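You operate a simulated robot arm through the tools that you are given. There is no shell and no other tool.

You are at the controls of a simulated two-armed robot. One attempt, no reset.

Task
Slide the blue tub next to the spindle, then thread its three steel rings on.
Fine: the spindle on table five.
Where things are to end (x, y in the base frame): blue tub within 0.05 m of [0.37, 0.26].

It is judged by the outcome, as a careful person would: the job done as asked, and still so three seconds after it is handed in. It fails if anything else is knocked over, pushed out of place, dropped, spilled or broken.

Robot
Two 7-joint arms with fingered hands on one trunk that stands fixed in place. Base frame: the origin is at the foot of the trunk, x ahead of it, y to its left, z up; the work surface is at about z = 0.86. Lengths are in m, angles in rad, forces in N, time in s.
The left shoulder is at [0.07, 0.187, 1.156], the right one opposite. With the tool pointing down near the work surface each hand reaches from about 0.4 to 0.8 m from the base axis, measured 20 degrees to its own side. Payload 3.6 kg a hand.
The TCP of each hand is the grasp point between the finger pads, 0.026 m short of the fingertips. In the tool frame z runs along the fingers and y along their closing line. The gripper opens to 0.088 m; its body begins 0.03 m behind the TCP. The gripper is a hand of 3 fingers: y runs from the thumb to the fingers, the wrist lies at [-0.017, -0.098, -0.164] in the tool frame.
Orientation is that of the tool frame in the base frame, as a unit quaternion [w, x, y, z]. With the fingers straight down and the wrist toward the robot, the tool's x, y and z point along [0, 1, 0], [1, 0, 0] and [0, 0, -1] of the base frame.

Tools
- The arms move only by the tool arm_command. It takes "left_steps", "right_steps" or both (then of equal length, played together; a hand with none holds still); each is a list of rows, each an object of numbers (a shift or turn left out is 0): "tx", "ty", "tz": the shift along the tool's x, y, z in m; "rx", "ry", "rz": the turn, a rotation vector about the tool's x, y, z in rad. In form: [{"tx": .., "ty": .., "tz": .., "rx": .., "ry": .., "rz": ..}, ...]. A call has 1 to 20 rows; each row shifts and turns the commanded pose from where the row before left it, along the tool's axes as they then stand. Each row takes 0.2 s and may step no farther than 0.05 m and 0.15 rad from the row before; otherwise, the whole call is refused. A pose out of reach is approached as far as the arm can. The call stops where the force on the tool passes 40 N (or 10 N more than at its start, if that is more) or the arm is blocked; 0.2 s more then pass. In this call time passes only in rows, and 0.2 s behind the last. It gives the time, the measured TCP pose, the force on the tool (base axes), the opening and the grip force at its end, in the units of the frame above (readings bear some noise), with the torque about the TCP (base axes, N m) and any sound that the robot's microphone picked up.
- Cameras (640 x 400 px; columns grow to the right, rows downward): "scene" is now at [0.2227, 0.0607, 1.1004]; the picture's right is [0.70, -0.72, -0.00], its down [0.02, 0.02, -1.00] and it looks along [0.72, 0.70, 0.03] (base axes); focal length 214 px, centre (320, 200). "left" rides on the left gripper at [-0.056, -0.08, -0.102] in its tool frame; the picture's right is [-0.73, -0.32, 0.60], its down [0.62, -0.67, 0.41] and it looks along [0.27, 0.68, 0.69] (tool axes); focal length 247 px, centre (320, 200). "right" rides on the right gripper at [0.056, -0.08, -0.102] in its tool frame; the picture's right is [-0.73, 0.32, -0.60], its down [-0.62, -0.67, 0.41] and it looks along [-0.27, 0.68, 0.69] (tool axes); focal length 247 px, centre (320, 200). There is no depth. A picture from a camera that has moved, and an enlarged one, comes with that camera's place and axes in the base frame and with its lens.
- grab_frame(camera): a new picture of that camera. No time passes.
- move_column(by): moves the trunk up (or, below 0, down) by that many m; the arms and the scene camera ride with it, the base frame stays. It gives what a move gives, with no picture.
- finger_targets(fingers, thumb_bend, thumb_turn, hand): sets how far each is bent, from 0 (flat) to 100 (curled in); at 30 the hand is open as for a grip, at 70 the pads meet at the TCP. One left out holds its place. A second passes; each finger stops where it meets its share of the squeeze, and holds until it gets a number again. It is the only way to open and close the hand. It gives what a move gives, with no picture; readings hold the bend of each and the force on the fingers (four entries, about 0 where the hand has none), thumb and palm. thumb_turn goes from beside the hand (0) to across from the fingers (100), as for a grip.
- turn_head(pan, tilt): turns the head with the scene camera to pan (to the left, within 1.047 rad either way) and tilt (down, from -0.506 to 1.204), counted from straight ahead of the robot (the tilt from the chest, where the trunk bows). It gives what a move gives.
- inspect(camera, box): a new picture of the part [left, top, right, bottom] of that camera's present view, enlarged. No time passes.
- sign_off(): hands the job in; it is judged then, once.

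Nothing tells you positions but the pictures and the camera data. Unless the task says otherwise, let go and move clear before handing in.

The tools are called as name(argument=value, ...) on one line, values as JSON. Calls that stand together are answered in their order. arm_command: Moves the arms, as the interface text tells. Its arguments: {"type":"object","properties":{"left_steps":{"type":"array","items":{"type":"object","properties":{"tx":{"type":"number"},"ty":{"type":"number"},"tz":{"type":"number"},"rx":{"type":"number"},"ry":{"type":"number"},"rz":{"type":"number"}}}},"right_steps":{"type":"array","items":{"type":"object","properties":{"tx":{"type":"number"},"ty":{"type":"number"},"tz":{"type":"number"},"rx":{"type":"number"},"ry":{"type":"number"},"rz":{"type":"number"}}}}},"required":[]} The other tools are called the same way: move_column (by) moves the trunk up or down; finger_targets (fingers, thumb_bend, thumb_turn, hand) moves the fingers one by one; turn_head (pan, tilt) turns the head that bears the scene camera; grab_frame (camera) takes a picture; inspect (camera, box) takes an enlarged picture of a part of a camera's view; sign_off () hands the job in.

At the start:

```text
clock: 0.0
left_tool_pos: [0.3666, 0.4252, 1.3386]
left_tcp_rot: [0.0, 0.707, 0.707, 0.0]
left_ft_force: [-0.7, -0.1, 0.6]
left_wrist_torque: [-0.04, -0.03, -0.03]
left_grip_width: 0.0879
left_grip_force: 0.0
left_shape: jaw
left_bend: [30.0, 30.0, 98.0]
left_finger forces: [0.1, 0.0, 0.0, 0.1, 0.0, 0.1]
right_tool_pos: [0.4498, 0.0551, 1.2735]
right_tcp_rot: [0.0, 0.707, 0.707, 0.0]
right_ft_force: [1.1, -0.1, -0.9]
right_wrist_torque: [-0.03, 0.02, 0.01]
right_grip_width: 0.0876
right_grip_force: 0.1
right_shape: jaw
right_bend: [30.0, 30.0, 98.0]
right_finger forces: [0.0, 0.0, 0.0, 0.1, 0.0, 0.0]
trunk travel left (down, up): [-0.3, 0.457]
head pan, tilt (commanded): [0.771, -0.028]
```

scene: 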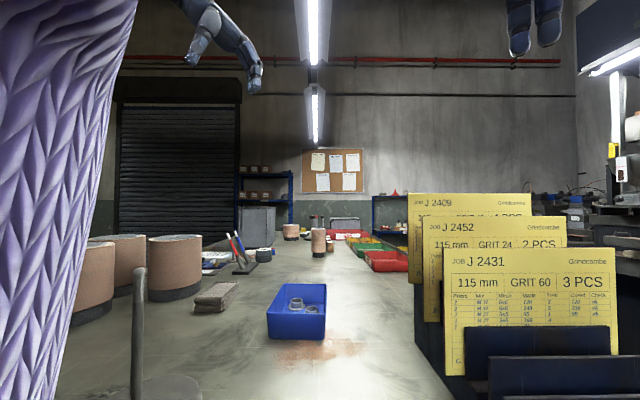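
right: 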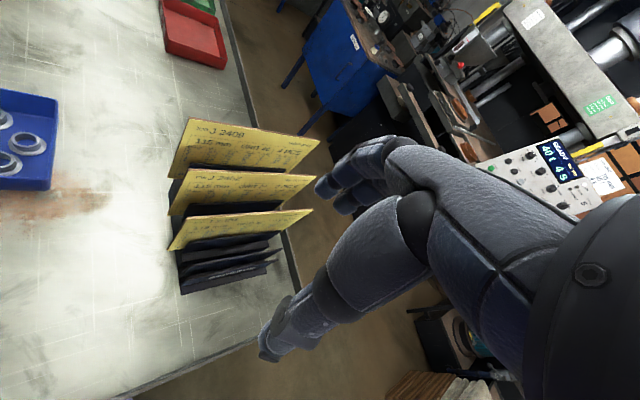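
left: 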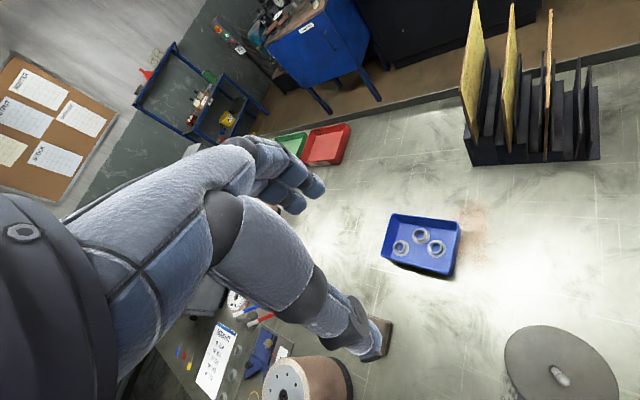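

I see a blue tub with rings on the bench, a post with a disc base at lower left of the scene view, and job cards in a rack on the right. I'll look around first to locate the spindle, the tub and any table numbers.

turn_head(pan=0.771, tilt=0.6)

grab_frame(camera="scene")

inspect(camera="left", box=[340, 180, 640, 400])

```text
clock: 1.0
left_tool_pos: [0.3667, 0.4256, 1.3383]
left_tcp_rot: [0.0, 0.707, 0.708, 0.0]
left_ft_force: [-0.7, -0.2, 0.0]
left_wrist_torque: [0.0, 0.0, 0.03]
left_grip_width: 0.0873
left_grip_force: 0.1
left_shape: jaw
left_bend: [30.0, 30.0, 98.0]
left_finger forces: [0.0, 0.0, 0.0, 0.0, 0.0, 0.0]
right_tool_pos: [0.451, 0.0551, 1.2736]
right_tcp_rot: [0.0, 0.707, 0.707, 0.001]
right_ft_force: [-0.3, 0.0, -0.9]
right_wrist_torque: [0.01, 0.0, -0.02]
right_grip_width: 0.0878
right_grip_force: 0.1
right_shape: jaw
right_bend: [30.0, 30.0, 98.0]
right_finger forces: [0.0, 0.0, 0.0, 0.0, 0.0, 0.1]
trunk travel left (down, up): [-0.3, 0.457]
head pan, tilt (commanded): [0.771, 0.6]
```

```text
taken
camera scene: at [0.2221, 0.0601, 1.0428], right [0.7, -0.72, 0.0], down [-0.4, -0.39, -0.83], along [0.59, 0.58, -0.56], focal length 214 px, centre (320, 200)
```

scene: 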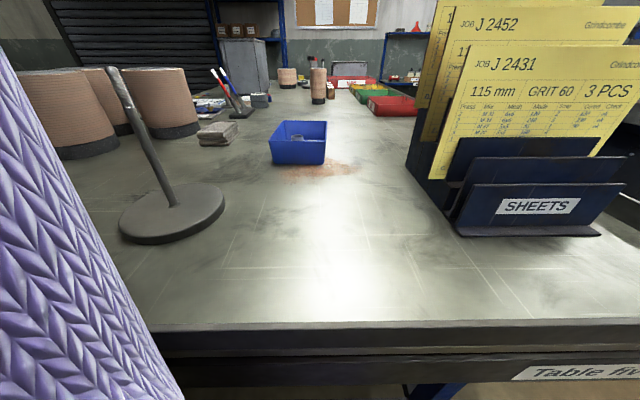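

```text
1.82 times, centred on (490, 290) of left
camera zoom: at [0.2861, 0.3676, 1.4406], right [-0.32, -0.73, -0.6], down [-0.67, 0.62, -0.41], along [0.68, 0.27, -0.69], focal length 449 px, centre (11, 36)
```

zoom: 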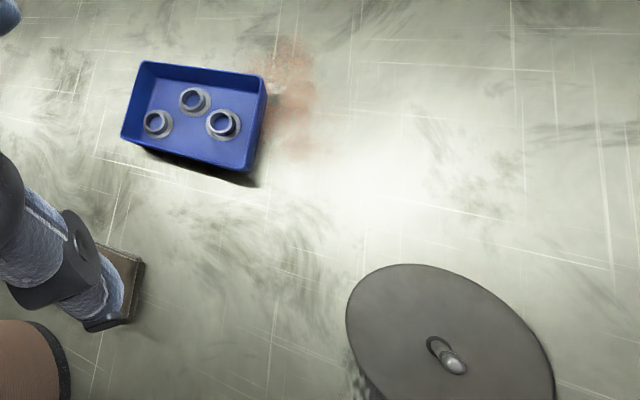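

The bench in front reads "Table five", the spindle stands at roughly (0.25, 0.37) and the tub with three rings at roughly (0.52, 0.41). I'll look more closely at the spindle, at the tub, and at the purple knitted thing on the left before I move.

inspect(camera="scene", box=[90, 50, 350, 250])

inspect(camera="left", box=[370, 200, 480, 290])

turn_head(pan=1.04, tilt=0.75)

grab_frame(camera="scene")

```text
2.00 times, centred on (220, 150) of scene
camera zoom: at [0.2221, 0.0601, 1.0428], right [0.7, -0.72, 0.0], down [-0.4, -0.39, -0.83], along [0.59, 0.58, -0.56], focal length 429 px, centre (520, 300)
```

zoom: 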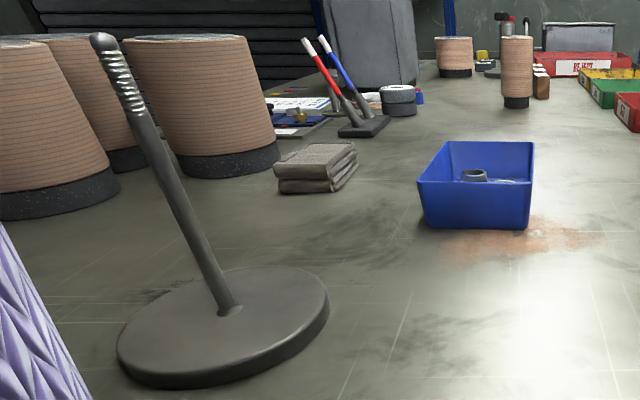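

```text
4.44 times, centred on (425, 245) of left
camera zoom: at [0.2861, 0.3676, 1.4406], right [-0.32, -0.73, -0.6], down [-0.67, 0.62, -0.41], along [0.68, 0.27, -0.69], focal length 1098 px, centre (-147, 0)
```

zoom: 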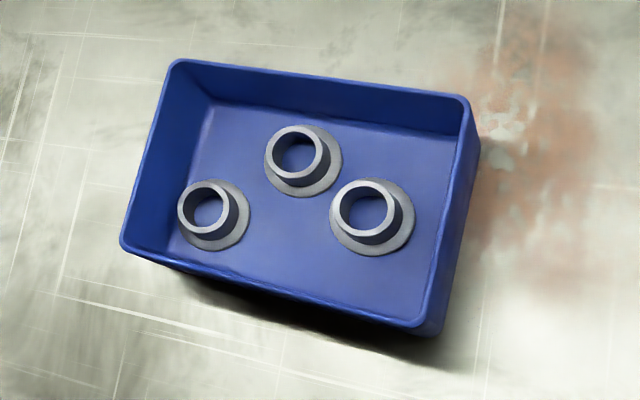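

```text
clock: 1.8
left_tool_pos: [0.3656, 0.4259, 1.3389]
left_tcp_rot: [0.0, 0.707, 0.707, 0.0]
left_ft_force: [0.5, -0.1, 0.2]
left_wrist_torque: [0.04, -0.03, -0.02]
left_grip_width: 0.0879
left_grip_force: 0.0
left_shape: jaw
left_bend: [30.0, 30.0, 98.0]
left_finger forces: [0.0, 0.1, 0.0, 0.1, 0.0, 0.0]
right_tool_pos: [0.4506, 0.0548, 1.2735]
right_tcp_rot: [0.0, 0.707, 0.707, 0.0]
right_ft_force: [-0.6, -0.2, 0.1]
right_wrist_torque: [-0.01, 0.01, 0.01]
right_grip_width: 0.0876
right_grip_force: 0.1
right_shape: jaw
right_bend: [30.0, 30.0, 98.0]
right_finger forces: [0.1, 0.0, 0.1, 0.1, 0.0, 0.1]
trunk travel left (down, up): [-0.3, 0.457]
head pan, tilt (commanded): [1.04, 0.75]
```

```text
taken
camera scene: at [0.2007, 0.0699, 1.0299], right [0.86, -0.51, 0.0], down [-0.35, -0.59, -0.73], along [0.37, 0.63, -0.68], focal length 214 px, centre (320, 200)
```

scene: 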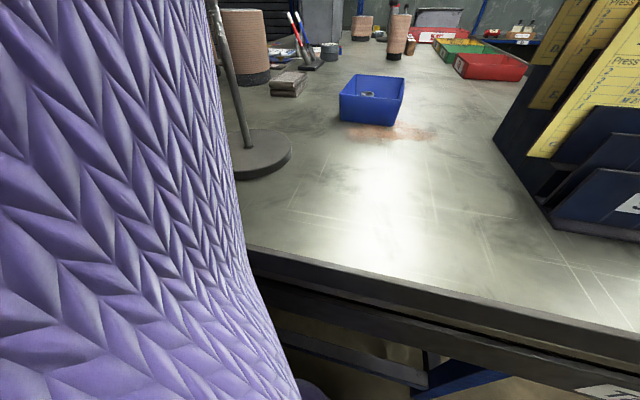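

The spindle is a round post of about 12 mm with a coarse thread at its top, and the rings are flanged with holes of about 23 mm, so they will drop over it with some clearance. I'll raise the trunk for a better overhead view and easier close-in reach, then measure things again.

move_column(by=0.15)

turn_head(pan=0.85, tilt=0.85)

grab_frame(camera="scene")

grab_frame(camera="left")

```text
clock: 3.5
left_tool_pos: [0.3652, 0.4249, 1.4895]
left_tcp_rot: [0.0, 0.707, 0.707, 0.0]
left_ft_force: [0.5, -0.2, -0.5]
left_wrist_torque: [-0.03, 0.02, 0.02]
left_grip_width: 0.0879
left_grip_force: 0.0
left_shape: jaw
left_bend: [30.0, 30.0, 98.0]
left_finger forces: [0.0, 0.1, 0.1, 0.1, 0.1, 0.0]
right_tool_pos: [0.4512, 0.0551, 1.423]
right_tcp_rot: [0.0, 0.708, 0.707, -0.001]
right_ft_force: [0.0, 0.7, -0.1]
right_wrist_torque: [-0.02, -0.03, 0.03]
right_grip_width: 0.0877
right_grip_force: 0.1
right_shape: jaw
right_bend: [30.0, 30.0, 98.0]
right_finger forces: [0.0, 0.1, 0.0, 0.0, 0.1, 0.0]
trunk travel left (down, up): [-0.45, 0.307]
head pan, tilt (commanded): [1.04, 0.75]
```

```text
clock: 4.3
left_tool_pos: [0.3651, 0.4245, 1.4896]
left_tcp_rot: [0.001, 0.707, 0.707, 0.0]
left_ft_force: [0.0, -0.5, 0.3]
left_wrist_torque: [0.01, 0.01, 0.0]
left_grip_width: 0.0878
left_grip_force: 0.1
left_shape: jaw
left_bend: [30.0, 30.0, 98.0]
left_finger forces: [0.0, 0.0, 0.0, 0.0, 0.0, 0.1]
right_tool_pos: [0.4504, 0.0562, 1.423]
right_tcp_rot: [0.0, 0.707, 0.707, 0.0]
right_ft_force: [0.4, 0.5, -0.6]
right_wrist_torque: [-0.01, 0.02, -0.01]
right_grip_width: 0.0876
right_grip_force: 0.0
right_shape: jaw
right_bend: [30.0, 30.0, 98.0]
right_finger forces: [0.0, 0.0, 0.1, 0.1, 0.0, 0.1]
trunk travel left (down, up): [-0.45, 0.307]
head pan, tilt (commanded): [0.85, 0.85]
```

```text
taken
camera scene: at [0.1918, 0.0573, 1.1821], right [0.75, -0.66, 0.0], down [-0.5, -0.56, -0.66], along [0.44, 0.5, -0.75], focal length 214 px, centre (320, 200)
```

scene: 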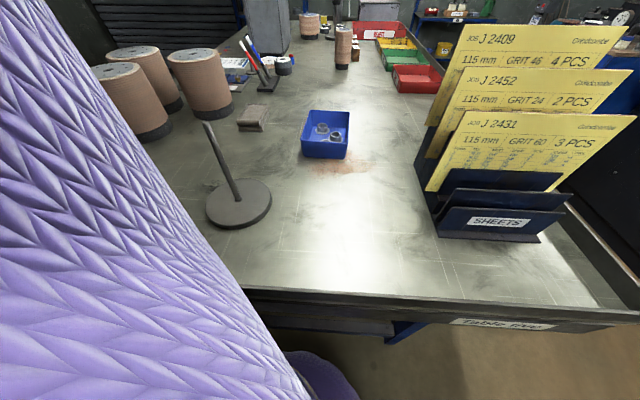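

```text
taken
camera left: at [0.286, 0.3676, 1.5906], right [-0.32, -0.73, -0.6], down [-0.67, 0.62, -0.41], along [0.68, 0.27, -0.69], focal length 247 px, centre (320, 200)
```

left: 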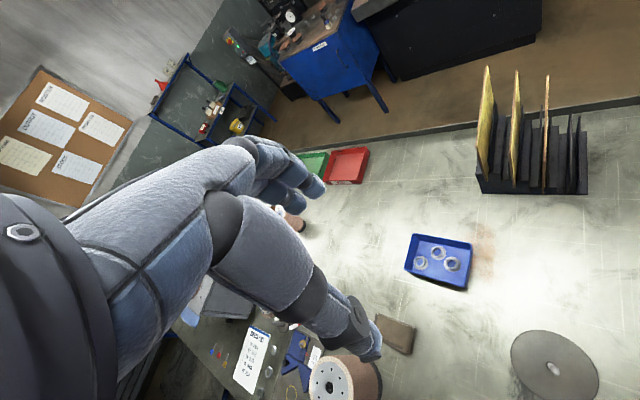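

The bench edge runs at 45° in front of me; the purple knit is the robot's own torso. Tub centre is about (0.52, 0.41) with its long axis at 45°, the spindle about (0.253, 0.37). I'll turn the left hand 45° and bring it to a hover above the tub to measure from close.

arm_command(left_steps=[{"tz": 0.04, "rz": 0.131}, {"tz": 0.04, "rz": 0.131}, {"tz": 0.04, "rz": 0.131}, {"tz": 0.04, "rz": 0.131}, {"tz": 0.04, "rz": 0.131}, {"tz": 0.04, "rz": 0.131}, {"tx": 0.02, "ty": 0.01, "tz": 0.03}, {"tx": 0.02, "ty": 0.01, "tz": 0.03}])

grab_frame(camera="left")

grab_frame(camera="scene")

```text
clock: 6.1
left_tool_pos: [0.4133, 0.4382, 1.1916]
left_tcp_rot: [0.0, 0.924, 0.382, 0.0]
left_ft_force: [-0.2, 0.0, 0.3]
left_wrist_torque: [0.0, 0.0, -0.04]
left_grip_width: 0.0876
left_grip_force: 0.1
left_shape: jaw
left_bend: [30.0, 30.0, 98.0]
left_finger forces: [0.0, 0.0, 0.0, 0.1, 0.0, 0.1]
right_tool_pos: [0.4521, 0.0566, 1.4235]
right_tcp_rot: [-0.001, 0.707, 0.707, 0.0]
right_ft_force: [-0.1, 0.1, 0.3]
right_wrist_torque: [-0.01, 0.02, -0.03]
right_grip_width: 0.0876
right_grip_force: 0.0
right_shape: jaw
right_bend: [30.0, 30.0, 98.0]
right_finger forces: [0.0, 0.1, 0.1, 0.0, 0.0, 0.1]
trunk travel left (down, up): [-0.45, 0.307]
head pan, tilt (commanded): [0.85, 0.85]
```

```text
taken
camera left: at [0.3164, 0.4546, 1.2922], right [-0.75, -0.29, -0.6], down [-0.03, 0.91, -0.41], along [0.67, -0.29, -0.69], focal length 247 px, centre (320, 200)
```

left: 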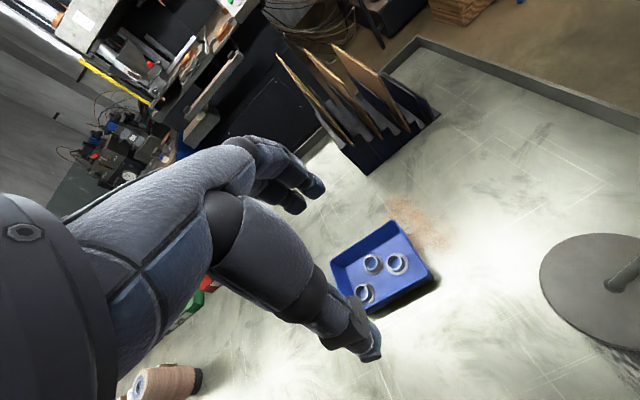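

```text
taken
camera scene: at [0.1924, 0.0576, 1.182], right [0.75, -0.66, 0.0], down [-0.5, -0.56, -0.66], along [0.43, 0.5, -0.75], focal length 214 px, centre (320, 200)
```

scene: 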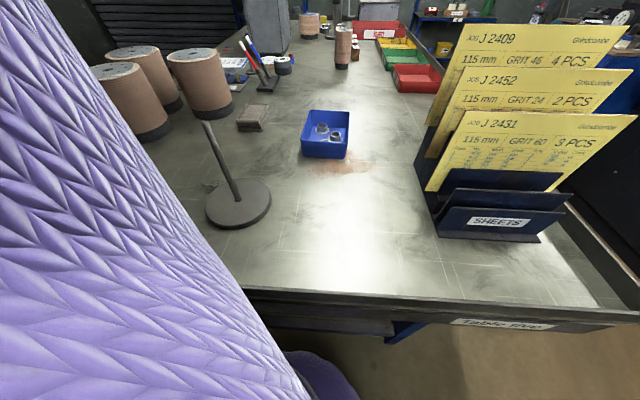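

The hand hovers near the tub with a clear view. I'll zoom in on the tub and the spindle for better measurements.

inspect(camera="left", box=[320, 210, 448, 290])

inspect(camera="scene", box=[290, 95, 370, 175])

inspect(camera="scene", box=[190, 110, 290, 240])

```text
5.00 times, centred on (384, 250) of left
camera zoom: at [0.3164, 0.4546, 1.2922], right [-0.75, -0.29, -0.6], down [-0.03, 0.91, -0.41], along [0.67, -0.29, -0.69], focal length 1235 px, centre (0, -50)
```

zoom: 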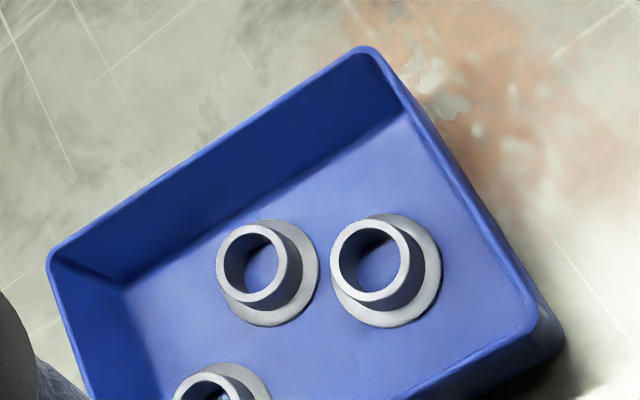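

```text
5.00 times, centred on (330, 135) of scene
camera zoom: at [0.1924, 0.0576, 1.182], right [0.75, -0.66, 0.0], down [-0.5, -0.56, -0.66], along [0.43, 0.5, -0.75], focal length 1072 px, centre (270, 525)
```

zoom: 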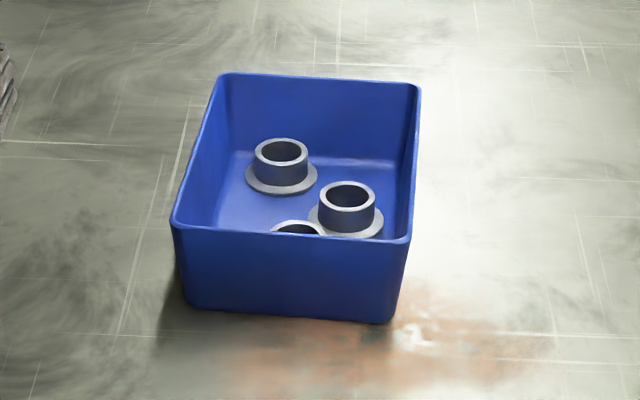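

```text
3.08 times, centred on (240, 175) of scene
camera zoom: at [0.1924, 0.0576, 1.182], right [0.75, -0.66, 0.0], down [-0.5, -0.56, -0.66], along [0.43, 0.5, -0.75], focal length 660 px, centre (566, 277)
```

zoom: 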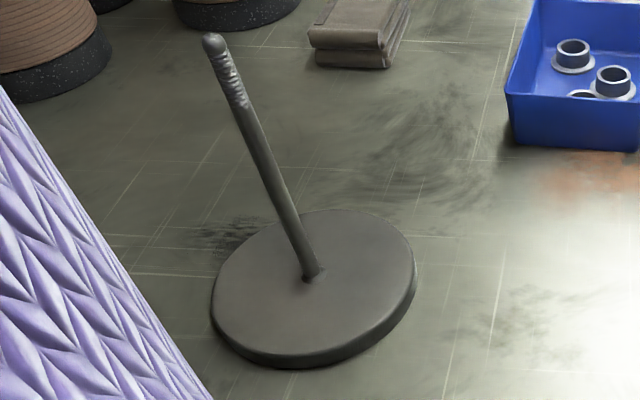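

Measured: tub centre about (0.528, 0.413) with its rim at z ≈ 0.906 and long axis at about 41°; spindle at (0.2545, 0.370) with its top at z ≈ 1.028. I'll raise the trunk a little, turn the left hand so it can straddle the tub's far short wall, and hover there.

move_column(by=0.07)

arm_command(left_steps=[{"rz": -0.1371}, {"rz": -0.1371}, {"rz": -0.1371}, {"rz": -0.1371}, {"rz": -0.1371}, {"rz": -0.1371}, {"rz": -0.1371}, {"rz": -0.1371}, {"rz": -0.1371}, {"rz": -0.1371}, {"rz": -0.1371}, {"tx": -0.021, "ty": 0.028, "tz": 0.03}, {"tx": -0.021, "ty": 0.028, "tz": 0.03}, {"tx": -0.021, "ty": 0.028, "tz": 0.03}, {"tx": -0.021, "ty": 0.028, "tz": 0.035}, {"tx": -0.021, "ty": 0.028, "tz": 0.035}, {"tz": 0.03}])

grab_frame(camera="left")

grab_frame(camera="scene")

```text
clock: 7.2
left_tool_pos: [0.4084, 0.4386, 1.2577]
left_tcp_rot: [0.0, 0.924, 0.382, 0.0]
left_ft_force: [0.5, 0.8, 0.3]
left_wrist_torque: [0.0, 0.02, -0.01]
left_grip_width: 0.0876
left_grip_force: 0.0
left_shape: jaw
left_bend: [30.0, 30.0, 98.0]
left_finger forces: [0.1, 0.1, 0.0, 0.0, 0.0, 0.1]
right_tool_pos: [0.4509, 0.056, 1.4939]
right_tcp_rot: [0.0, 0.707, 0.707, -0.001]
right_ft_force: [-0.2, -0.2, 0.3]
right_wrist_torque: [-0.01, 0.03, 0.0]
right_grip_width: 0.0879
right_grip_force: 0.0
right_shape: jaw
right_bend: [30.0, 30.0, 98.0]
right_finger forces: [0.1, 0.0, 0.0, 0.0, 0.1, 0.0]
trunk travel left (down, up): [-0.52, 0.237]
head pan, tilt (commanded): [0.85, 0.85]
```

```text
clock: 10.8
left_tool_pos: [0.5806, 0.4527, 1.0694]
left_tcp_rot: [0.0, 0.413, 0.911, -0.001]
left_ft_force: [0.6, 0.1, 0.5]
left_wrist_torque: [-0.02, 0.01, 0.02]
left_grip_width: 0.0878
left_grip_force: 0.0
left_shape: jaw
left_bend: [30.0, 30.0, 98.0]
left_finger forces: [0.0, 0.0, 0.0, 0.0, 0.0, 0.0]
right_tool_pos: [0.4504, 0.0564, 1.4937]
right_tcp_rot: [0.0, 0.707, 0.707, 0.001]
right_ft_force: [-0.1, 0.9, 0.6]
right_wrist_torque: [0.03, -0.01, 0.0]
right_grip_width: 0.0878
right_grip_force: 0.0
right_shape: jaw
right_bend: [30.0, 30.0, 98.0]
right_finger forces: [0.0, 0.0, 0.1, 0.1, 0.0, 0.1]
trunk travel left (down, up): [-0.52, 0.237]
head pan, tilt (commanded): [0.85, 0.85]
```

```text
taken
camera left: at [0.558, 0.3563, 1.1709], right [0.25, -0.76, -0.6], down [-0.91, 0.03, -0.41], along [0.33, 0.65, -0.69], focal length 247 px, centre (320, 200)
```

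left: 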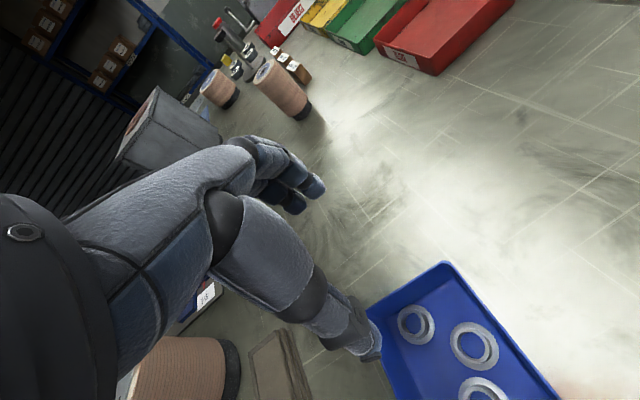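

```text
taken
camera scene: at [0.1867, 0.0576, 1.255], right [0.75, -0.66, 0.0], down [-0.5, -0.56, -0.66], along [0.44, 0.5, -0.75], focal length 214 px, centre (320, 200)
```

scene: 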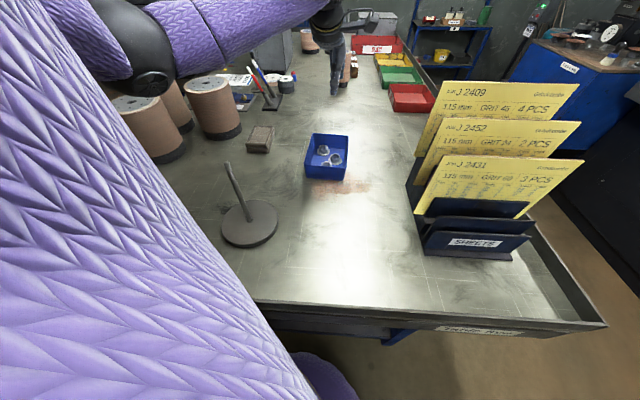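

The hand is above the tub's far wall, within a few millimetres of where I want it. I'll part-close the fingers so they straddle just that wall, then check the picture before going down.

finger_targets(hand="left", fingers=50, thumb_bend=50)

arm_command(left_steps=[{"tx": -0.004, "ty": 0.002, "tz": 0.03}, {"tz": 0.03}, {"tz": 0.03}, {"tz": 0.02}])

grab_frame(camera="left")

inspect(camera="scene", box=[270, 30, 430, 190])

```text
clock: 11.8
left_tool_pos: [0.5798, 0.4529, 1.0692]
left_tcp_rot: [0.0, 0.411, 0.911, 0.0]
left_ft_force: [0.5, 0.0, -0.4]
left_wrist_torque: [0.0, 0.0, 0.02]
left_grip_width: 0.0457
left_grip_force: 0.2
left_shape: fingers
left_bend: [50.0, 50.0, 98.0]
left_finger forces: [0.0, 0.1, 0.0, 0.1, 0.0, 0.0]
right_tool_pos: [0.4505, 0.0561, 1.4932]
right_tcp_rot: [0.0, 0.707, 0.707, 0.0]
right_ft_force: [0.0, 0.6, 0.4]
right_wrist_torque: [0.01, -0.02, 0.0]
right_grip_width: 0.0879
right_grip_force: 0.0
right_shape: jaw
right_bend: [30.0, 30.0, 98.0]
right_finger forces: [0.0, 0.0, 0.0, 0.0, 0.1, 0.0]
trunk travel left (down, up): [-0.52, 0.237]
head pan, tilt (commanded): [0.85, 0.85]
```

```text
clock: 12.8
left_tool_pos: [0.5875, 0.4503, 0.9606]
left_tcp_rot: [0.0, 0.411, 0.911, -0.001]
left_ft_force: [-0.3, 0.3, -0.1]
left_wrist_torque: [0.01, 0.03, 0.03]
left_grip_width: 0.0454
left_grip_force: 0.1
left_shape: fingers
left_bend: [50.0, 50.0, 98.0]
left_finger forces: [0.0, 0.1, 0.1, 0.0, 0.0, 0.1]
right_tool_pos: [0.4496, 0.056, 1.4937]
right_tcp_rot: [-0.001, 0.707, 0.707, 0.0]
right_ft_force: [-0.3, -0.2, -0.5]
right_wrist_torque: [-0.02, -0.02, -0.01]
right_grip_width: 0.0878
right_grip_force: 0.0
right_shape: jaw
right_bend: [30.0, 30.0, 98.0]
right_finger forces: [0.0, 0.0, 0.0, 0.0, 0.0, 0.1]
trunk travel left (down, up): [-0.52, 0.237]
head pan, tilt (commanded): [0.85, 0.85]
```

```text
taken
camera left: at [0.5642, 0.3553, 1.062], right [0.25, -0.76, -0.6], down [-0.91, 0.03, -0.41], along [0.33, 0.65, -0.69], focal length 247 px, centre (320, 200)
```

left: 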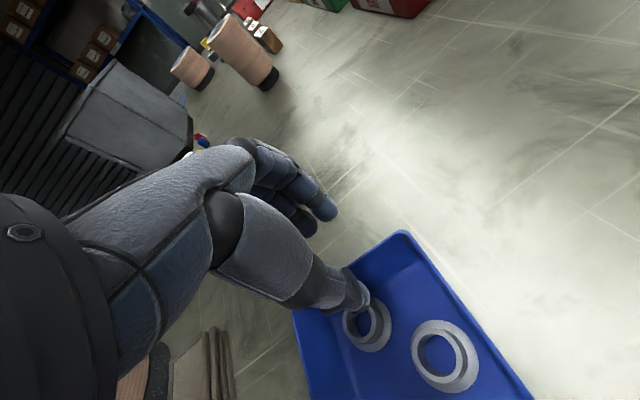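

```text
2.50 times, centred on (350, 110) of scene
camera zoom: at [0.1874, 0.0572, 1.2549], right [0.75, -0.66, 0.0], down [-0.5, -0.56, -0.66], along [0.44, 0.5, -0.75], focal length 536 px, centre (245, 425)
```

zoom: 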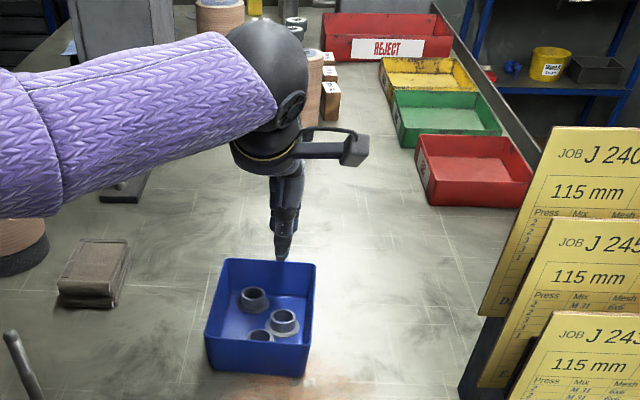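

The thumb is just inside the far wall and the fingers just outside it. Going down the last 5 cm, then closing gently on the wall.

arm_command(left_steps=[{"ty": 0.001, "tz": 0.018}, {"tz": 0.018}, {"tz": 0.016}])

grab_frame(camera="left")

inspect(camera="scene", box=[290, 70, 370, 190])

```text
clock: 13.6
left_tool_pos: [0.588, 0.452, 0.908]
left_tcp_rot: [0.0, 0.412, 0.911, 0.001]
left_ft_force: [0.7, 0.6, 0.2]
left_wrist_torque: [0.01, -0.05, 0.01]
left_grip_width: 0.0455
left_grip_force: 0.1
left_shape: fingers
left_bend: [50.0, 50.0, 98.0]
left_finger forces: [0.1, 0.1, 0.1, 0.1, 0.0, 0.0]
right_tool_pos: [0.4513, 0.0561, 1.4921]
right_tcp_rot: [0.0, 0.708, 0.707, 0.001]
right_ft_force: [-1.0, -0.5, -0.2]
right_wrist_torque: [0.03, 0.0, -0.03]
right_grip_width: 0.088
right_grip_force: 0.0
right_shape: jaw
right_bend: [30.0, 30.0, 98.0]
right_finger forces: [0.0, 0.0, 0.1, 0.1, 0.1, 0.0]
trunk travel left (down, up): [-0.52, 0.237]
head pan, tilt (commanded): [0.85, 0.85]
```

```text
taken
camera left: at [0.5659, 0.3561, 1.0093], right [0.25, -0.76, -0.6], down [-0.91, 0.03, -0.41], along [0.33, 0.65, -0.69], focal length 247 px, centre (320, 200)
```

left: 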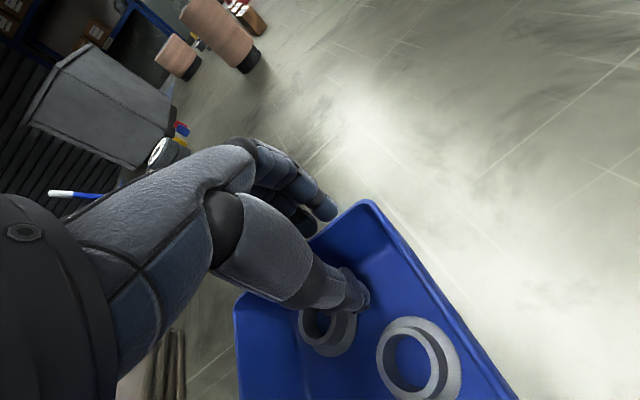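

```text
3.33 times, centred on (330, 130) of scene
camera zoom: at [0.1875, 0.0572, 1.2549], right [0.75, -0.66, 0.0], down [-0.5, -0.56, -0.66], along [0.44, 0.5, -0.75], focal length 715 px, centre (287, 433)
```

zoom: 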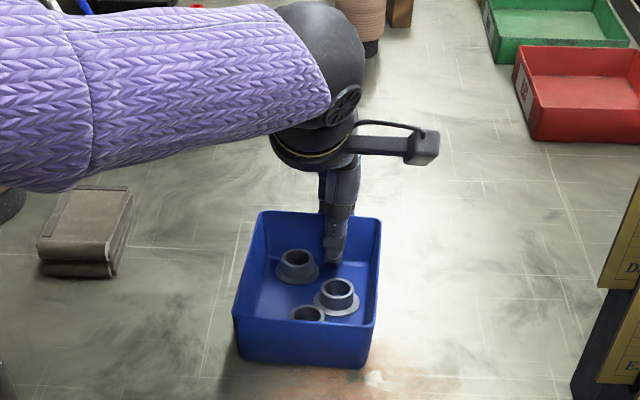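

Nothing is touching yet. Closing the fingers on the wall.

finger_targets(hand="left", fingers=63, thumb_bend=63)

finger_targets(hand="left", fingers=70, thumb_bend=70)

grab_frame(camera="left")

grab_frame(camera="scene")

```text
clock: 14.6
left_tool_pos: [0.5878, 0.4524, 0.9075]
left_tcp_rot: [-0.001, 0.411, 0.912, 0.0]
left_ft_force: [-0.9, 0.3, 0.7]
left_wrist_torque: [-0.01, 0.0, 0.03]
left_grip_width: 0.0173
left_grip_force: 0.1
left_shape: fingers
left_bend: [63.0, 63.0, 98.0]
left_finger forces: [0.0, 0.1, 0.0, 0.0, 0.0, 0.0]
right_tool_pos: [0.451, 0.0552, 1.4941]
right_tcp_rot: [0.0, 0.707, 0.707, 0.0]
right_ft_force: [0.1, 0.0, 0.1]
right_wrist_torque: [0.04, 0.0, 0.04]
right_grip_width: 0.0877
right_grip_force: 0.1
right_shape: jaw
right_bend: [30.0, 30.0, 98.0]
right_finger forces: [0.0, 0.0, 0.0, 0.1, 0.1, 0.0]
trunk travel left (down, up): [-0.52, 0.237]
head pan, tilt (commanded): [0.85, 0.85]
```

```text
clock: 15.6
left_tool_pos: [0.5886, 0.4533, 0.9078]
left_tcp_rot: [0.0, 0.412, 0.911, 0.0]
left_ft_force: [0.1, -0.2, -0.3]
left_wrist_torque: [0.02, -0.01, 0.01]
left_grip_width: 0.0031
left_grip_force: 0.2
left_shape: fingers
left_bend: [70.0, 69.0, 98.0]
left_finger forces: [0.2, 0.2, 0.0, 0.0, 0.5, 0.0]
right_tool_pos: [0.4508, 0.0555, 1.4937]
right_tcp_rot: [0.0, 0.707, 0.707, 0.001]
right_ft_force: [-0.8, 0.0, 0.2]
right_wrist_torque: [-0.02, -0.03, -0.01]
right_grip_width: 0.0877
right_grip_force: 0.0
right_shape: jaw
right_bend: [30.0, 30.0, 98.0]
right_finger forces: [0.0, 0.0, 0.0, 0.0, 0.1, 0.0]
trunk travel left (down, up): [-0.52, 0.237]
head pan, tilt (commanded): [0.85, 0.85]
```

```text
taken
camera left: at [0.5657, 0.356, 1.0095], right [0.25, -0.76, -0.6], down [-0.91, 0.03, -0.41], along [0.33, 0.65, -0.69], focal length 247 px, centre (320, 200)
```

left: 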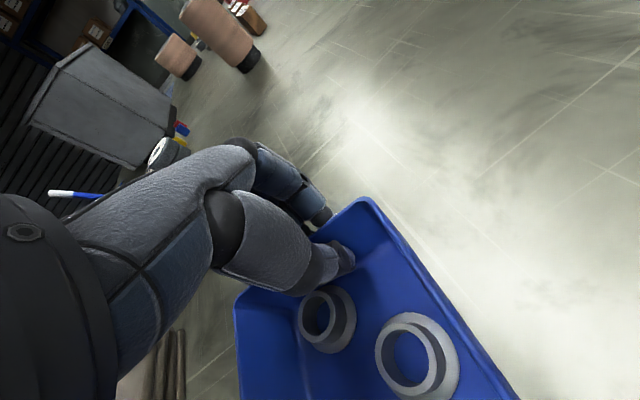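

```text
taken
camera scene: at [0.1873, 0.0572, 1.2549], right [0.75, -0.66, 0.0], down [-0.5, -0.56, -0.66], along [0.44, 0.5, -0.75], focal length 214 px, centre (320, 200)
```

scene: 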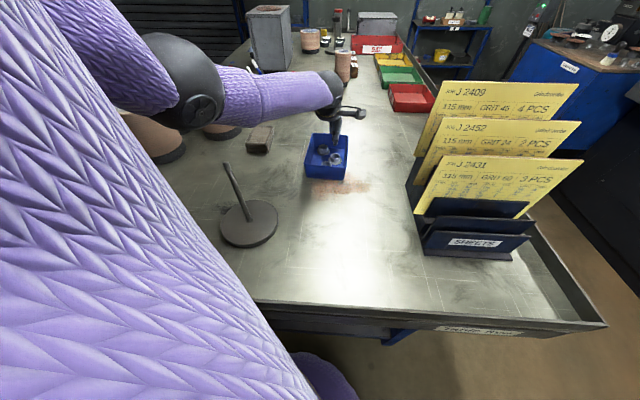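

The pads have just met the wall. I'll tighten slightly for a secure hold.

finger_targets(hand="left", fingers=75, thumb_bend=75)

```text
clock: 16.6
left_tool_pos: [0.5882, 0.4516, 0.9084]
left_tcp_rot: [0.0, 0.412, 0.911, 0.0]
left_ft_force: [-0.1, 0.6, -0.1]
left_wrist_torque: [-0.05, 0.01, -0.03]
left_grip_width: 0.0
left_grip_force: 7.6
left_shape: fingers
left_bend: [73.0, 70.0, 97.0]
left_finger forces: [4.4, 3.2, 0.1, 0.0, 7.5, 0.0]
right_tool_pos: [0.4506, 0.0569, 1.4928]
right_tcp_rot: [0.0, 0.707, 0.707, 0.0]
right_ft_force: [-0.7, 0.7, 0.6]
right_wrist_torque: [-0.01, -0.01, -0.02]
right_grip_width: 0.0875
right_grip_force: 0.0
right_shape: jaw
right_bend: [30.0, 30.0, 98.0]
right_finger forces: [0.1, 0.0, 0.0, 0.0, 0.1, 0.0]
trunk travel left (down, up): [-0.52, 0.237]
head pan, tilt (commanded): [0.85, 0.85]
```

The hold is firm at about 7.6 N. Now I'll draw the tub along its long axis toward the target, half the distance first, and check the elbow's clearance over the spindle.

arm_command(left_steps=[{"ty": -0.006}, {"ty": -0.012}, {"tx": -0.001, "ty": -0.014}, {"tx": -0.001, "ty": -0.014}, {"tx": -0.001, "ty": -0.014}, {"tx": -0.001, "ty": -0.014}, {"tx": -0.001, "ty": -0.014}, {"tx": -0.001, "ty": -0.012}, {"ty": -0.006}])

grab_frame(camera="scene")

grab_frame(camera="left")

```text
clock: 18.6
left_tool_pos: [0.5112, 0.3774, 0.9074]
left_tcp_rot: [0.0, 0.412, 0.911, 0.0]
left_ft_force: [-0.4, -0.1, -0.4]
left_wrist_torque: [-0.01, 0.06, 0.0]
left_grip_width: 0.0
left_grip_force: 7.6
left_shape: fingers
left_bend: [73.0, 71.0, 97.0]
left_finger forces: [5.4, 2.1, 0.1, 0.0, 7.5, 0.0]
right_tool_pos: [0.4511, 0.056, 1.4942]
right_tcp_rot: [0.0, 0.707, 0.707, 0.0]
right_ft_force: [-0.6, -0.1, 0.2]
right_wrist_torque: [-0.02, 0.0, -0.01]
right_grip_width: 0.0877
right_grip_force: 0.1
right_shape: jaw
right_bend: [30.0, 30.0, 98.0]
right_finger forces: [0.0, 0.0, 0.0, 0.0, 0.0, 0.0]
trunk travel left (down, up): [-0.52, 0.237]
head pan, tilt (commanded): [0.85, 0.85]
```

```text
taken
camera scene: at [0.1873, 0.0572, 1.2549], right [0.75, -0.66, 0.0], down [-0.5, -0.56, -0.66], along [0.44, 0.5, -0.75], focal length 214 px, centre (320, 200)
```

scene: 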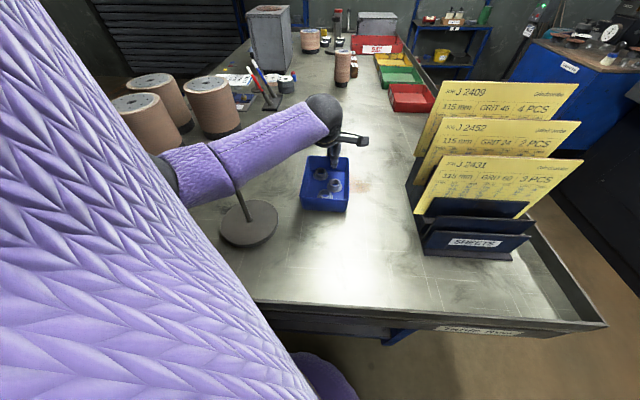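

```text
taken
camera left: at [0.4886, 0.2816, 1.0088], right [0.25, -0.76, -0.6], down [-0.91, 0.03, -0.41], along [0.33, 0.65, -0.69], focal length 247 px, centre (320, 200)
```

left: 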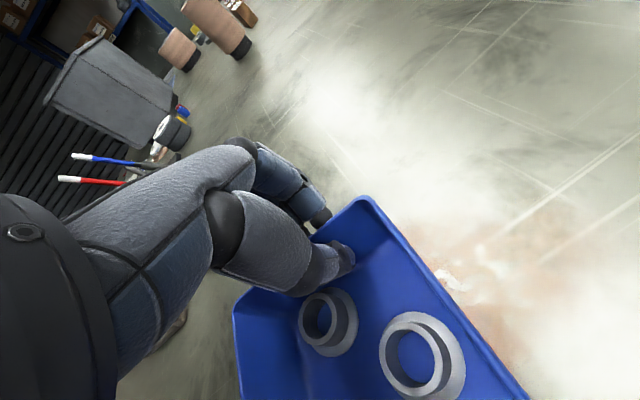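

The tub is following cleanly and the forearm lies on the near side of the spindle, moving away from it as I pull. I'll continue in small stages.

arm_command(left_steps=[{"ty": -0.006}, {"ty": -0.012}, {"tx": -0.001, "ty": -0.014}, {"tx": -0.001, "ty": -0.014}, {"ty": -0.006}])

grab_frame(camera="scene")

```text
clock: 19.8
left_tool_pos: [0.4744, 0.3427, 0.9079]
left_tcp_rot: [0.0, 0.412, 0.911, 0.0]
left_ft_force: [-0.3, -0.6, -0.9]
left_wrist_torque: [-0.02, 0.03, -0.01]
left_grip_width: 0.0002
left_grip_force: 7.3
left_shape: fingers
left_bend: [73.0, 71.0, 97.0]
left_finger forces: [5.5, 1.9, 0.1, 0.0, 7.4, 0.1]
right_tool_pos: [0.452, 0.0562, 1.4937]
right_tcp_rot: [0.0, 0.707, 0.707, -0.001]
right_ft_force: [0.5, 0.3, -0.5]
right_wrist_torque: [0.01, -0.02, -0.02]
right_grip_width: 0.0877
right_grip_force: 0.0
right_shape: jaw
right_bend: [30.0, 30.0, 98.0]
right_finger forces: [0.0, 0.0, 0.1, 0.0, 0.0, 0.1]
trunk travel left (down, up): [-0.52, 0.237]
head pan, tilt (commanded): [0.85, 0.85]
```

```text
taken
camera scene: at [0.1873, 0.0572, 1.2549], right [0.75, -0.66, 0.0], down [-0.5, -0.56, -0.66], along [0.44, 0.5, -0.75], focal length 214 px, centre (320, 200)
```

scene: 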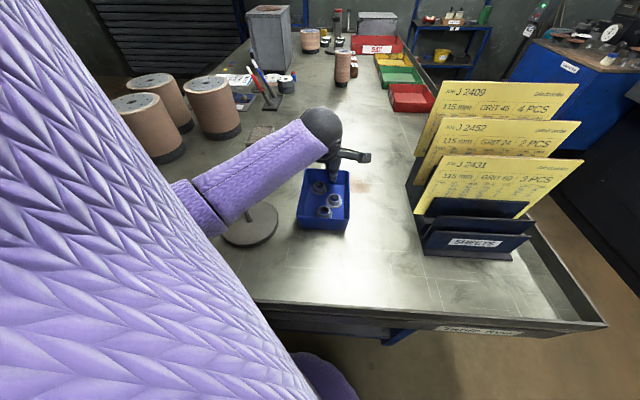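

The spindle base hasn't moved and the forces are near zero. About 6 cm remain.

arm_command(left_steps=[{"ty": -0.006}, {"tx": -0.001, "ty": -0.012}, {"tx": -0.001, "ty": -0.014}, {"tx": -0.001, "ty": -0.014}, {"tx": -0.001, "ty": -0.011}, {"ty": -0.006}])

grab_frame(camera="scene")

grab_frame(camera="left")

```text
clock: 21.2
left_tool_pos: [0.4383, 0.3103, 0.915]
left_tcp_rot: [0.003, 0.409, 0.913, 0.016]
left_ft_force: [0.3, 0.6, 0.7]
left_wrist_torque: [0.03, 0.0, 0.0]
left_grip_width: 0.0
left_grip_force: 7.1
left_shape: fingers
left_bend: [73.0, 71.0, 97.0]
left_finger forces: [6.0, 1.3, 0.0, 0.0, 7.3, 0.0]
right_tool_pos: [0.4491, 0.056, 1.4933]
right_tcp_rot: [0.0, 0.707, 0.707, 0.0]
right_ft_force: [0.3, 0.5, -0.1]
right_wrist_torque: [0.03, 0.0, -0.01]
right_grip_width: 0.0877
right_grip_force: 0.2
right_shape: jaw
right_bend: [30.0, 30.0, 98.0]
right_finger forces: [0.0, 0.1, 0.0, 0.1, 0.0, 0.1]
trunk travel left (down, up): [-0.52, 0.237]
head pan, tilt (commanded): [0.85, 0.85]
```

```text
taken
camera scene: at [0.1873, 0.0573, 1.2549], right [0.75, -0.66, 0.0], down [-0.5, -0.56, -0.66], along [0.44, 0.5, -0.75], focal length 214 px, centre (320, 200)
```

scene: 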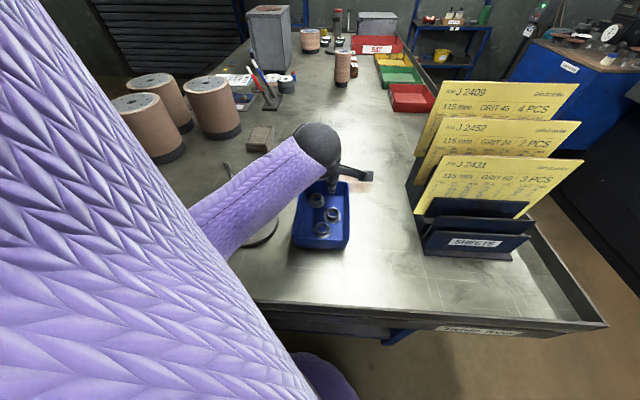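

```text
taken
camera left: at [0.414, 0.2114, 1.0138], right [0.26, -0.74, -0.61], down [-0.9, 0.03, -0.43], along [0.34, 0.67, -0.66], focal length 247 px, centre (320, 200)
```

left: 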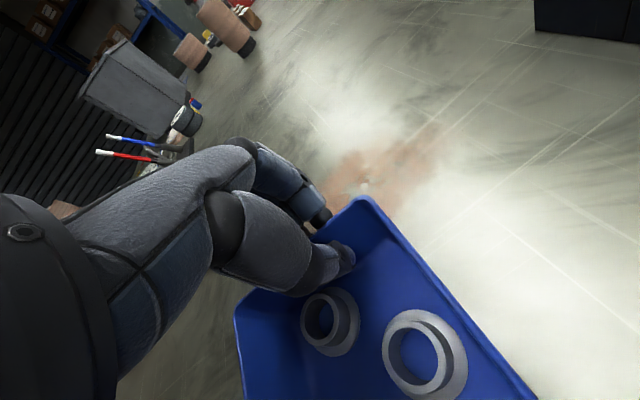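

The arm is at its inner limit; the tub centre is at about (0.378, 0.272), well within tolerance, though the hand has risen about 7 mm. I'll ease the command back a little so the tub sits flat again.

arm_command(left_steps=[{"ty": 0.006}, {"ty": 0.006}, {}])

inspect(camera="scene", box=[190, 110, 400, 260])

```text
clock: 22.0
left_tool_pos: [0.4367, 0.3167, 0.9059]
left_tcp_rot: [-0.008, 0.412, 0.911, 0.01]
left_ft_force: [-0.2, -0.3, 1.7]
left_wrist_torque: [-0.07, 0.01, 0.03]
left_grip_width: 0.0
left_grip_force: 8.1
left_shape: fingers
left_bend: [73.0, 71.0, 97.0]
left_finger forces: [6.2, 1.2, 0.1, 0.0, 8.7, 0.0]
right_tool_pos: [0.4512, 0.0571, 1.4932]
right_tcp_rot: [0.0, 0.707, 0.707, 0.0]
right_ft_force: [0.0, 0.1, 0.0]
right_wrist_torque: [0.0, -0.02, 0.01]
right_grip_width: 0.0877
right_grip_force: 0.0
right_shape: jaw
right_bend: [30.0, 30.0, 98.0]
right_finger forces: [0.1, 0.0, 0.0, 0.1, 0.1, 0.1]
trunk travel left (down, up): [-0.52, 0.237]
head pan, tilt (commanded): [0.85, 0.85]
```

```text
2.67 times, centred on (295, 185) of scene
camera zoom: at [0.1873, 0.0574, 1.2548], right [0.75, -0.66, 0.0], down [-0.5, -0.56, -0.66], along [0.44, 0.5, -0.75], focal length 572 px, centre (387, 240)
```

zoom: 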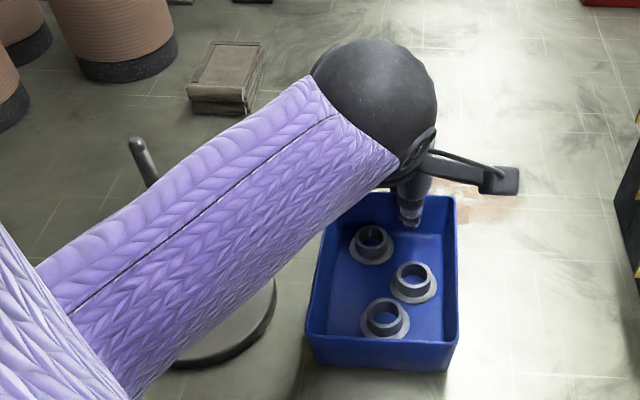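

The tub is flat at about (0.377, 0.278), roughly 2 cm from the target point. I'll release the wall and lift straight up with the trunk.

finger_targets(hand="left", fingers=48, thumb_bend=48)

move_column(by=0.1)

grab_frame(camera="scene")

grab_frame(camera="left")

```text
clock: 23.0
left_tool_pos: [0.4394, 0.317, 0.9076]
left_tcp_rot: [-0.006, 0.411, 0.912, 0.012]
left_ft_force: [-0.4, 0.3, -0.4]
left_wrist_torque: [-0.01, 0.0, 0.0]
left_grip_width: 0.0488
left_grip_force: 0.1
left_shape: fingers
left_bend: [48.0, 48.0, 97.0]
left_finger forces: [0.0, 0.0, 0.0, 0.0, 0.0, 0.0]
right_tool_pos: [0.4507, 0.0555, 1.4935]
right_tcp_rot: [0.0, 0.707, 0.707, 0.0]
right_ft_force: [0.0, -0.3, -0.9]
right_wrist_torque: [0.0, 0.0, -0.01]
right_grip_width: 0.0876
right_grip_force: 0.1
right_shape: jaw
right_bend: [30.0, 30.0, 98.0]
right_finger forces: [0.0, 0.0, 0.0, 0.1, 0.0, 0.0]
trunk travel left (down, up): [-0.52, 0.237]
head pan, tilt (commanded): [0.85, 0.85]
```

```text
clock: 24.2
left_tool_pos: [0.4339, 0.376, 1.0167]
left_tcp_rot: [-0.034, 0.406, 0.911, 0.064]
left_ft_force: [0.6, -0.4, 0.5]
left_wrist_torque: [0.01, 0.02, 0.0]
left_grip_width: 0.0489
left_grip_force: 0.1
left_shape: fingers
left_bend: [48.0, 48.0, 97.0]
left_finger forces: [0.0, 0.0, 0.1, 0.1, 0.1, 0.0]
right_tool_pos: [0.4512, 0.055, 1.5941]
right_tcp_rot: [0.0, 0.707, 0.707, -0.001]
right_ft_force: [-0.2, 1.0, 0.0]
right_wrist_torque: [0.01, 0.03, -0.02]
right_grip_width: 0.0875
right_grip_force: 0.1
right_shape: jaw
right_bend: [30.0, 30.0, 98.0]
right_finger forces: [0.0, 0.0, 0.0, 0.1, 0.1, 0.1]
trunk travel left (down, up): [-0.62, 0.137]
head pan, tilt (commanded): [0.85, 0.85]
stopped: the arm was blocked; the commanded pose is now the measured one
```

```text
taken
camera scene: at [0.1842, 0.0573, 1.3574], right [0.75, -0.66, 0.0], down [-0.5, -0.56, -0.66], along [0.44, 0.5, -0.75], focal length 214 px, centre (320, 200)
```

scene: 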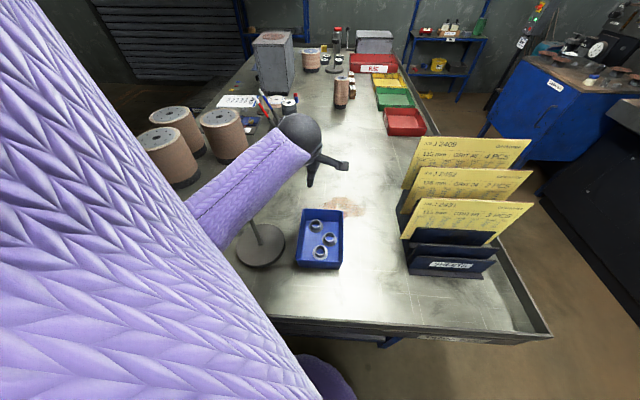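

```text
taken
camera left: at [0.4132, 0.2663, 1.1036], right [0.25, -0.66, -0.7], down [-0.92, 0.08, -0.4], along [0.32, 0.74, -0.59], focal length 247 px, centre (320, 200)
```

left: 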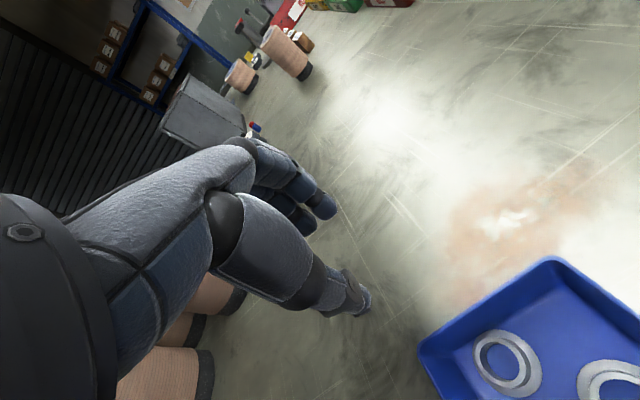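

The lift moved the arm against its inner limit and it shifted sideways in free air; nothing was touched, and the tub and spindle are where they should be. I'll raise the hand, level it, and then turn it so the wrist sits to the left, which should give better close-in reach.

arm_command(left_steps=[{"tz": -0.03, "ty": 0.01}, {"tz": -0.03, "ty": 0.01}, {"tz": -0.03, "ty": 0.01}, {"tz": -0.03, "ty": 0.01}, {"tz": -0.03, "rx": 0.0887, "ry": -0.1147, "rz": 0.0087}, {"tz": -0.02}])

grab_frame(camera="scene")

```text
clock: 25.6
left_tool_pos: [0.465, 0.3791, 1.1883]
left_tcp_rot: [0.001, 0.412, 0.911, -0.003]
left_ft_force: [-0.1, -0.4, 0.5]
left_wrist_torque: [-0.01, -0.02, -0.01]
left_grip_width: 0.049
left_grip_force: 0.0
left_shape: fingers
left_bend: [48.0, 48.0, 97.0]
left_finger forces: [0.0, 0.1, 0.1, 0.0, 0.0, 0.0]
right_tool_pos: [0.4507, 0.0551, 1.5952]
right_tcp_rot: [0.001, 0.707, 0.707, 0.0]
right_ft_force: [-0.2, -0.1, -0.4]
right_wrist_torque: [0.0, -0.02, -0.05]
right_grip_width: 0.0877
right_grip_force: 0.1
right_shape: jaw
right_bend: [30.0, 30.0, 98.0]
right_finger forces: [0.1, 0.1, 0.1, 0.1, 0.0, 0.0]
trunk travel left (down, up): [-0.62, 0.137]
head pan, tilt (commanded): [0.85, 0.85]
```

```text
taken
camera scene: at [0.1841, 0.0572, 1.3572], right [0.75, -0.66, 0.0], down [-0.5, -0.56, -0.66], along [0.44, 0.5, -0.75], focal length 214 px, centre (320, 200)
```

scene: 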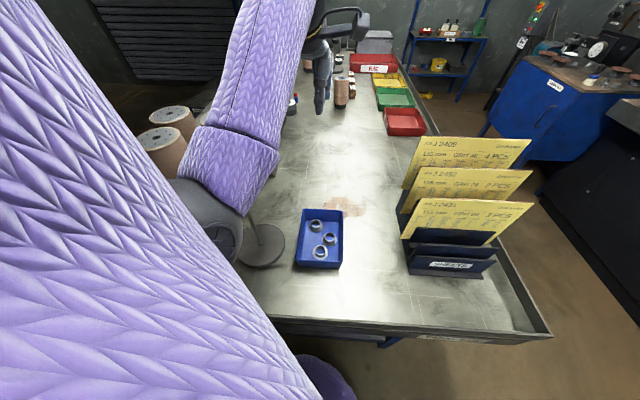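

The hand is level again. I'll raise the trunk fully for clearance and rotate the hand so its wrist points to the left, watching the elbow.

move_column(by=0.13)

arm_command(left_steps=[{"rz": 0.1433}, {"rz": 0.1433}, {"rz": 0.1433}, {"rz": 0.1433}, {"rz": 0.1433}, {"rz": 0.1433}, {"rz": 0.1433}, {"rz": 0.1433}])

grab_frame(camera="scene")

```text
clock: 27.2
left_tool_pos: [0.4642, 0.3819, 1.3179]
left_tcp_rot: [-0.001, 0.411, 0.912, 0.0]
left_ft_force: [-0.5, 0.4, 0.8]
left_wrist_torque: [-0.04, -0.01, -0.02]
left_grip_width: 0.0489
left_grip_force: 0.0
left_shape: fingers
left_bend: [48.0, 48.0, 97.0]
left_finger forces: [0.1, 0.0, 0.1, 0.0, 0.0, 0.0]
right_tool_pos: [0.4501, 0.0555, 1.723]
right_tcp_rot: [-0.001, 0.707, 0.707, 0.0]
right_ft_force: [1.0, 0.9, 0.1]
right_wrist_torque: [-0.01, 0.01, 0.0]
right_grip_width: 0.0877
right_grip_force: 0.1
right_shape: jaw
right_bend: [30.0, 30.0, 98.0]
right_finger forces: [0.0, 0.0, 0.1, 0.1, 0.0, 0.0]
trunk travel left (down, up): [-0.75, 0.007]
head pan, tilt (commanded): [0.85, 0.85]
```

```text
clock: 29.0
left_tool_pos: [0.4655, 0.3809, 1.3165]
left_tcp_rot: [0.002, 0.841, 0.541, -0.001]
left_ft_force: [-0.1, -0.6, -0.1]
left_wrist_torque: [0.02, 0.02, -0.02]
left_grip_width: 0.0491
left_grip_force: 0.0
left_shape: fingers
left_bend: [48.0, 48.0, 97.0]
left_finger forces: [0.0, 0.1, 0.1, 0.0, 0.1, 0.1]
right_tool_pos: [0.4504, 0.0579, 1.7247]
right_tcp_rot: [0.0, 0.707, 0.707, -0.001]
right_ft_force: [0.2, 0.4, 0.7]
right_wrist_torque: [0.01, 0.02, 0.02]
right_grip_width: 0.0876
right_grip_force: 0.0
right_shape: jaw
right_bend: [30.0, 30.0, 98.0]
right_finger forces: [0.0, 0.0, 0.0, 0.1, 0.0, 0.0]
trunk travel left (down, up): [-0.75, 0.007]
head pan, tilt (commanded): [0.85, 0.85]
```

```text
taken
camera scene: at [0.1832, 0.0579, 1.4877], right [0.75, -0.66, 0.0], down [-0.5, -0.56, -0.66], along [0.44, 0.5, -0.75], focal length 214 px, centre (320, 200)
```

scene: 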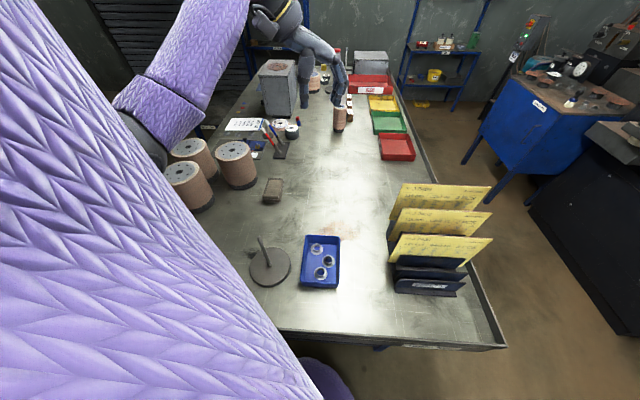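

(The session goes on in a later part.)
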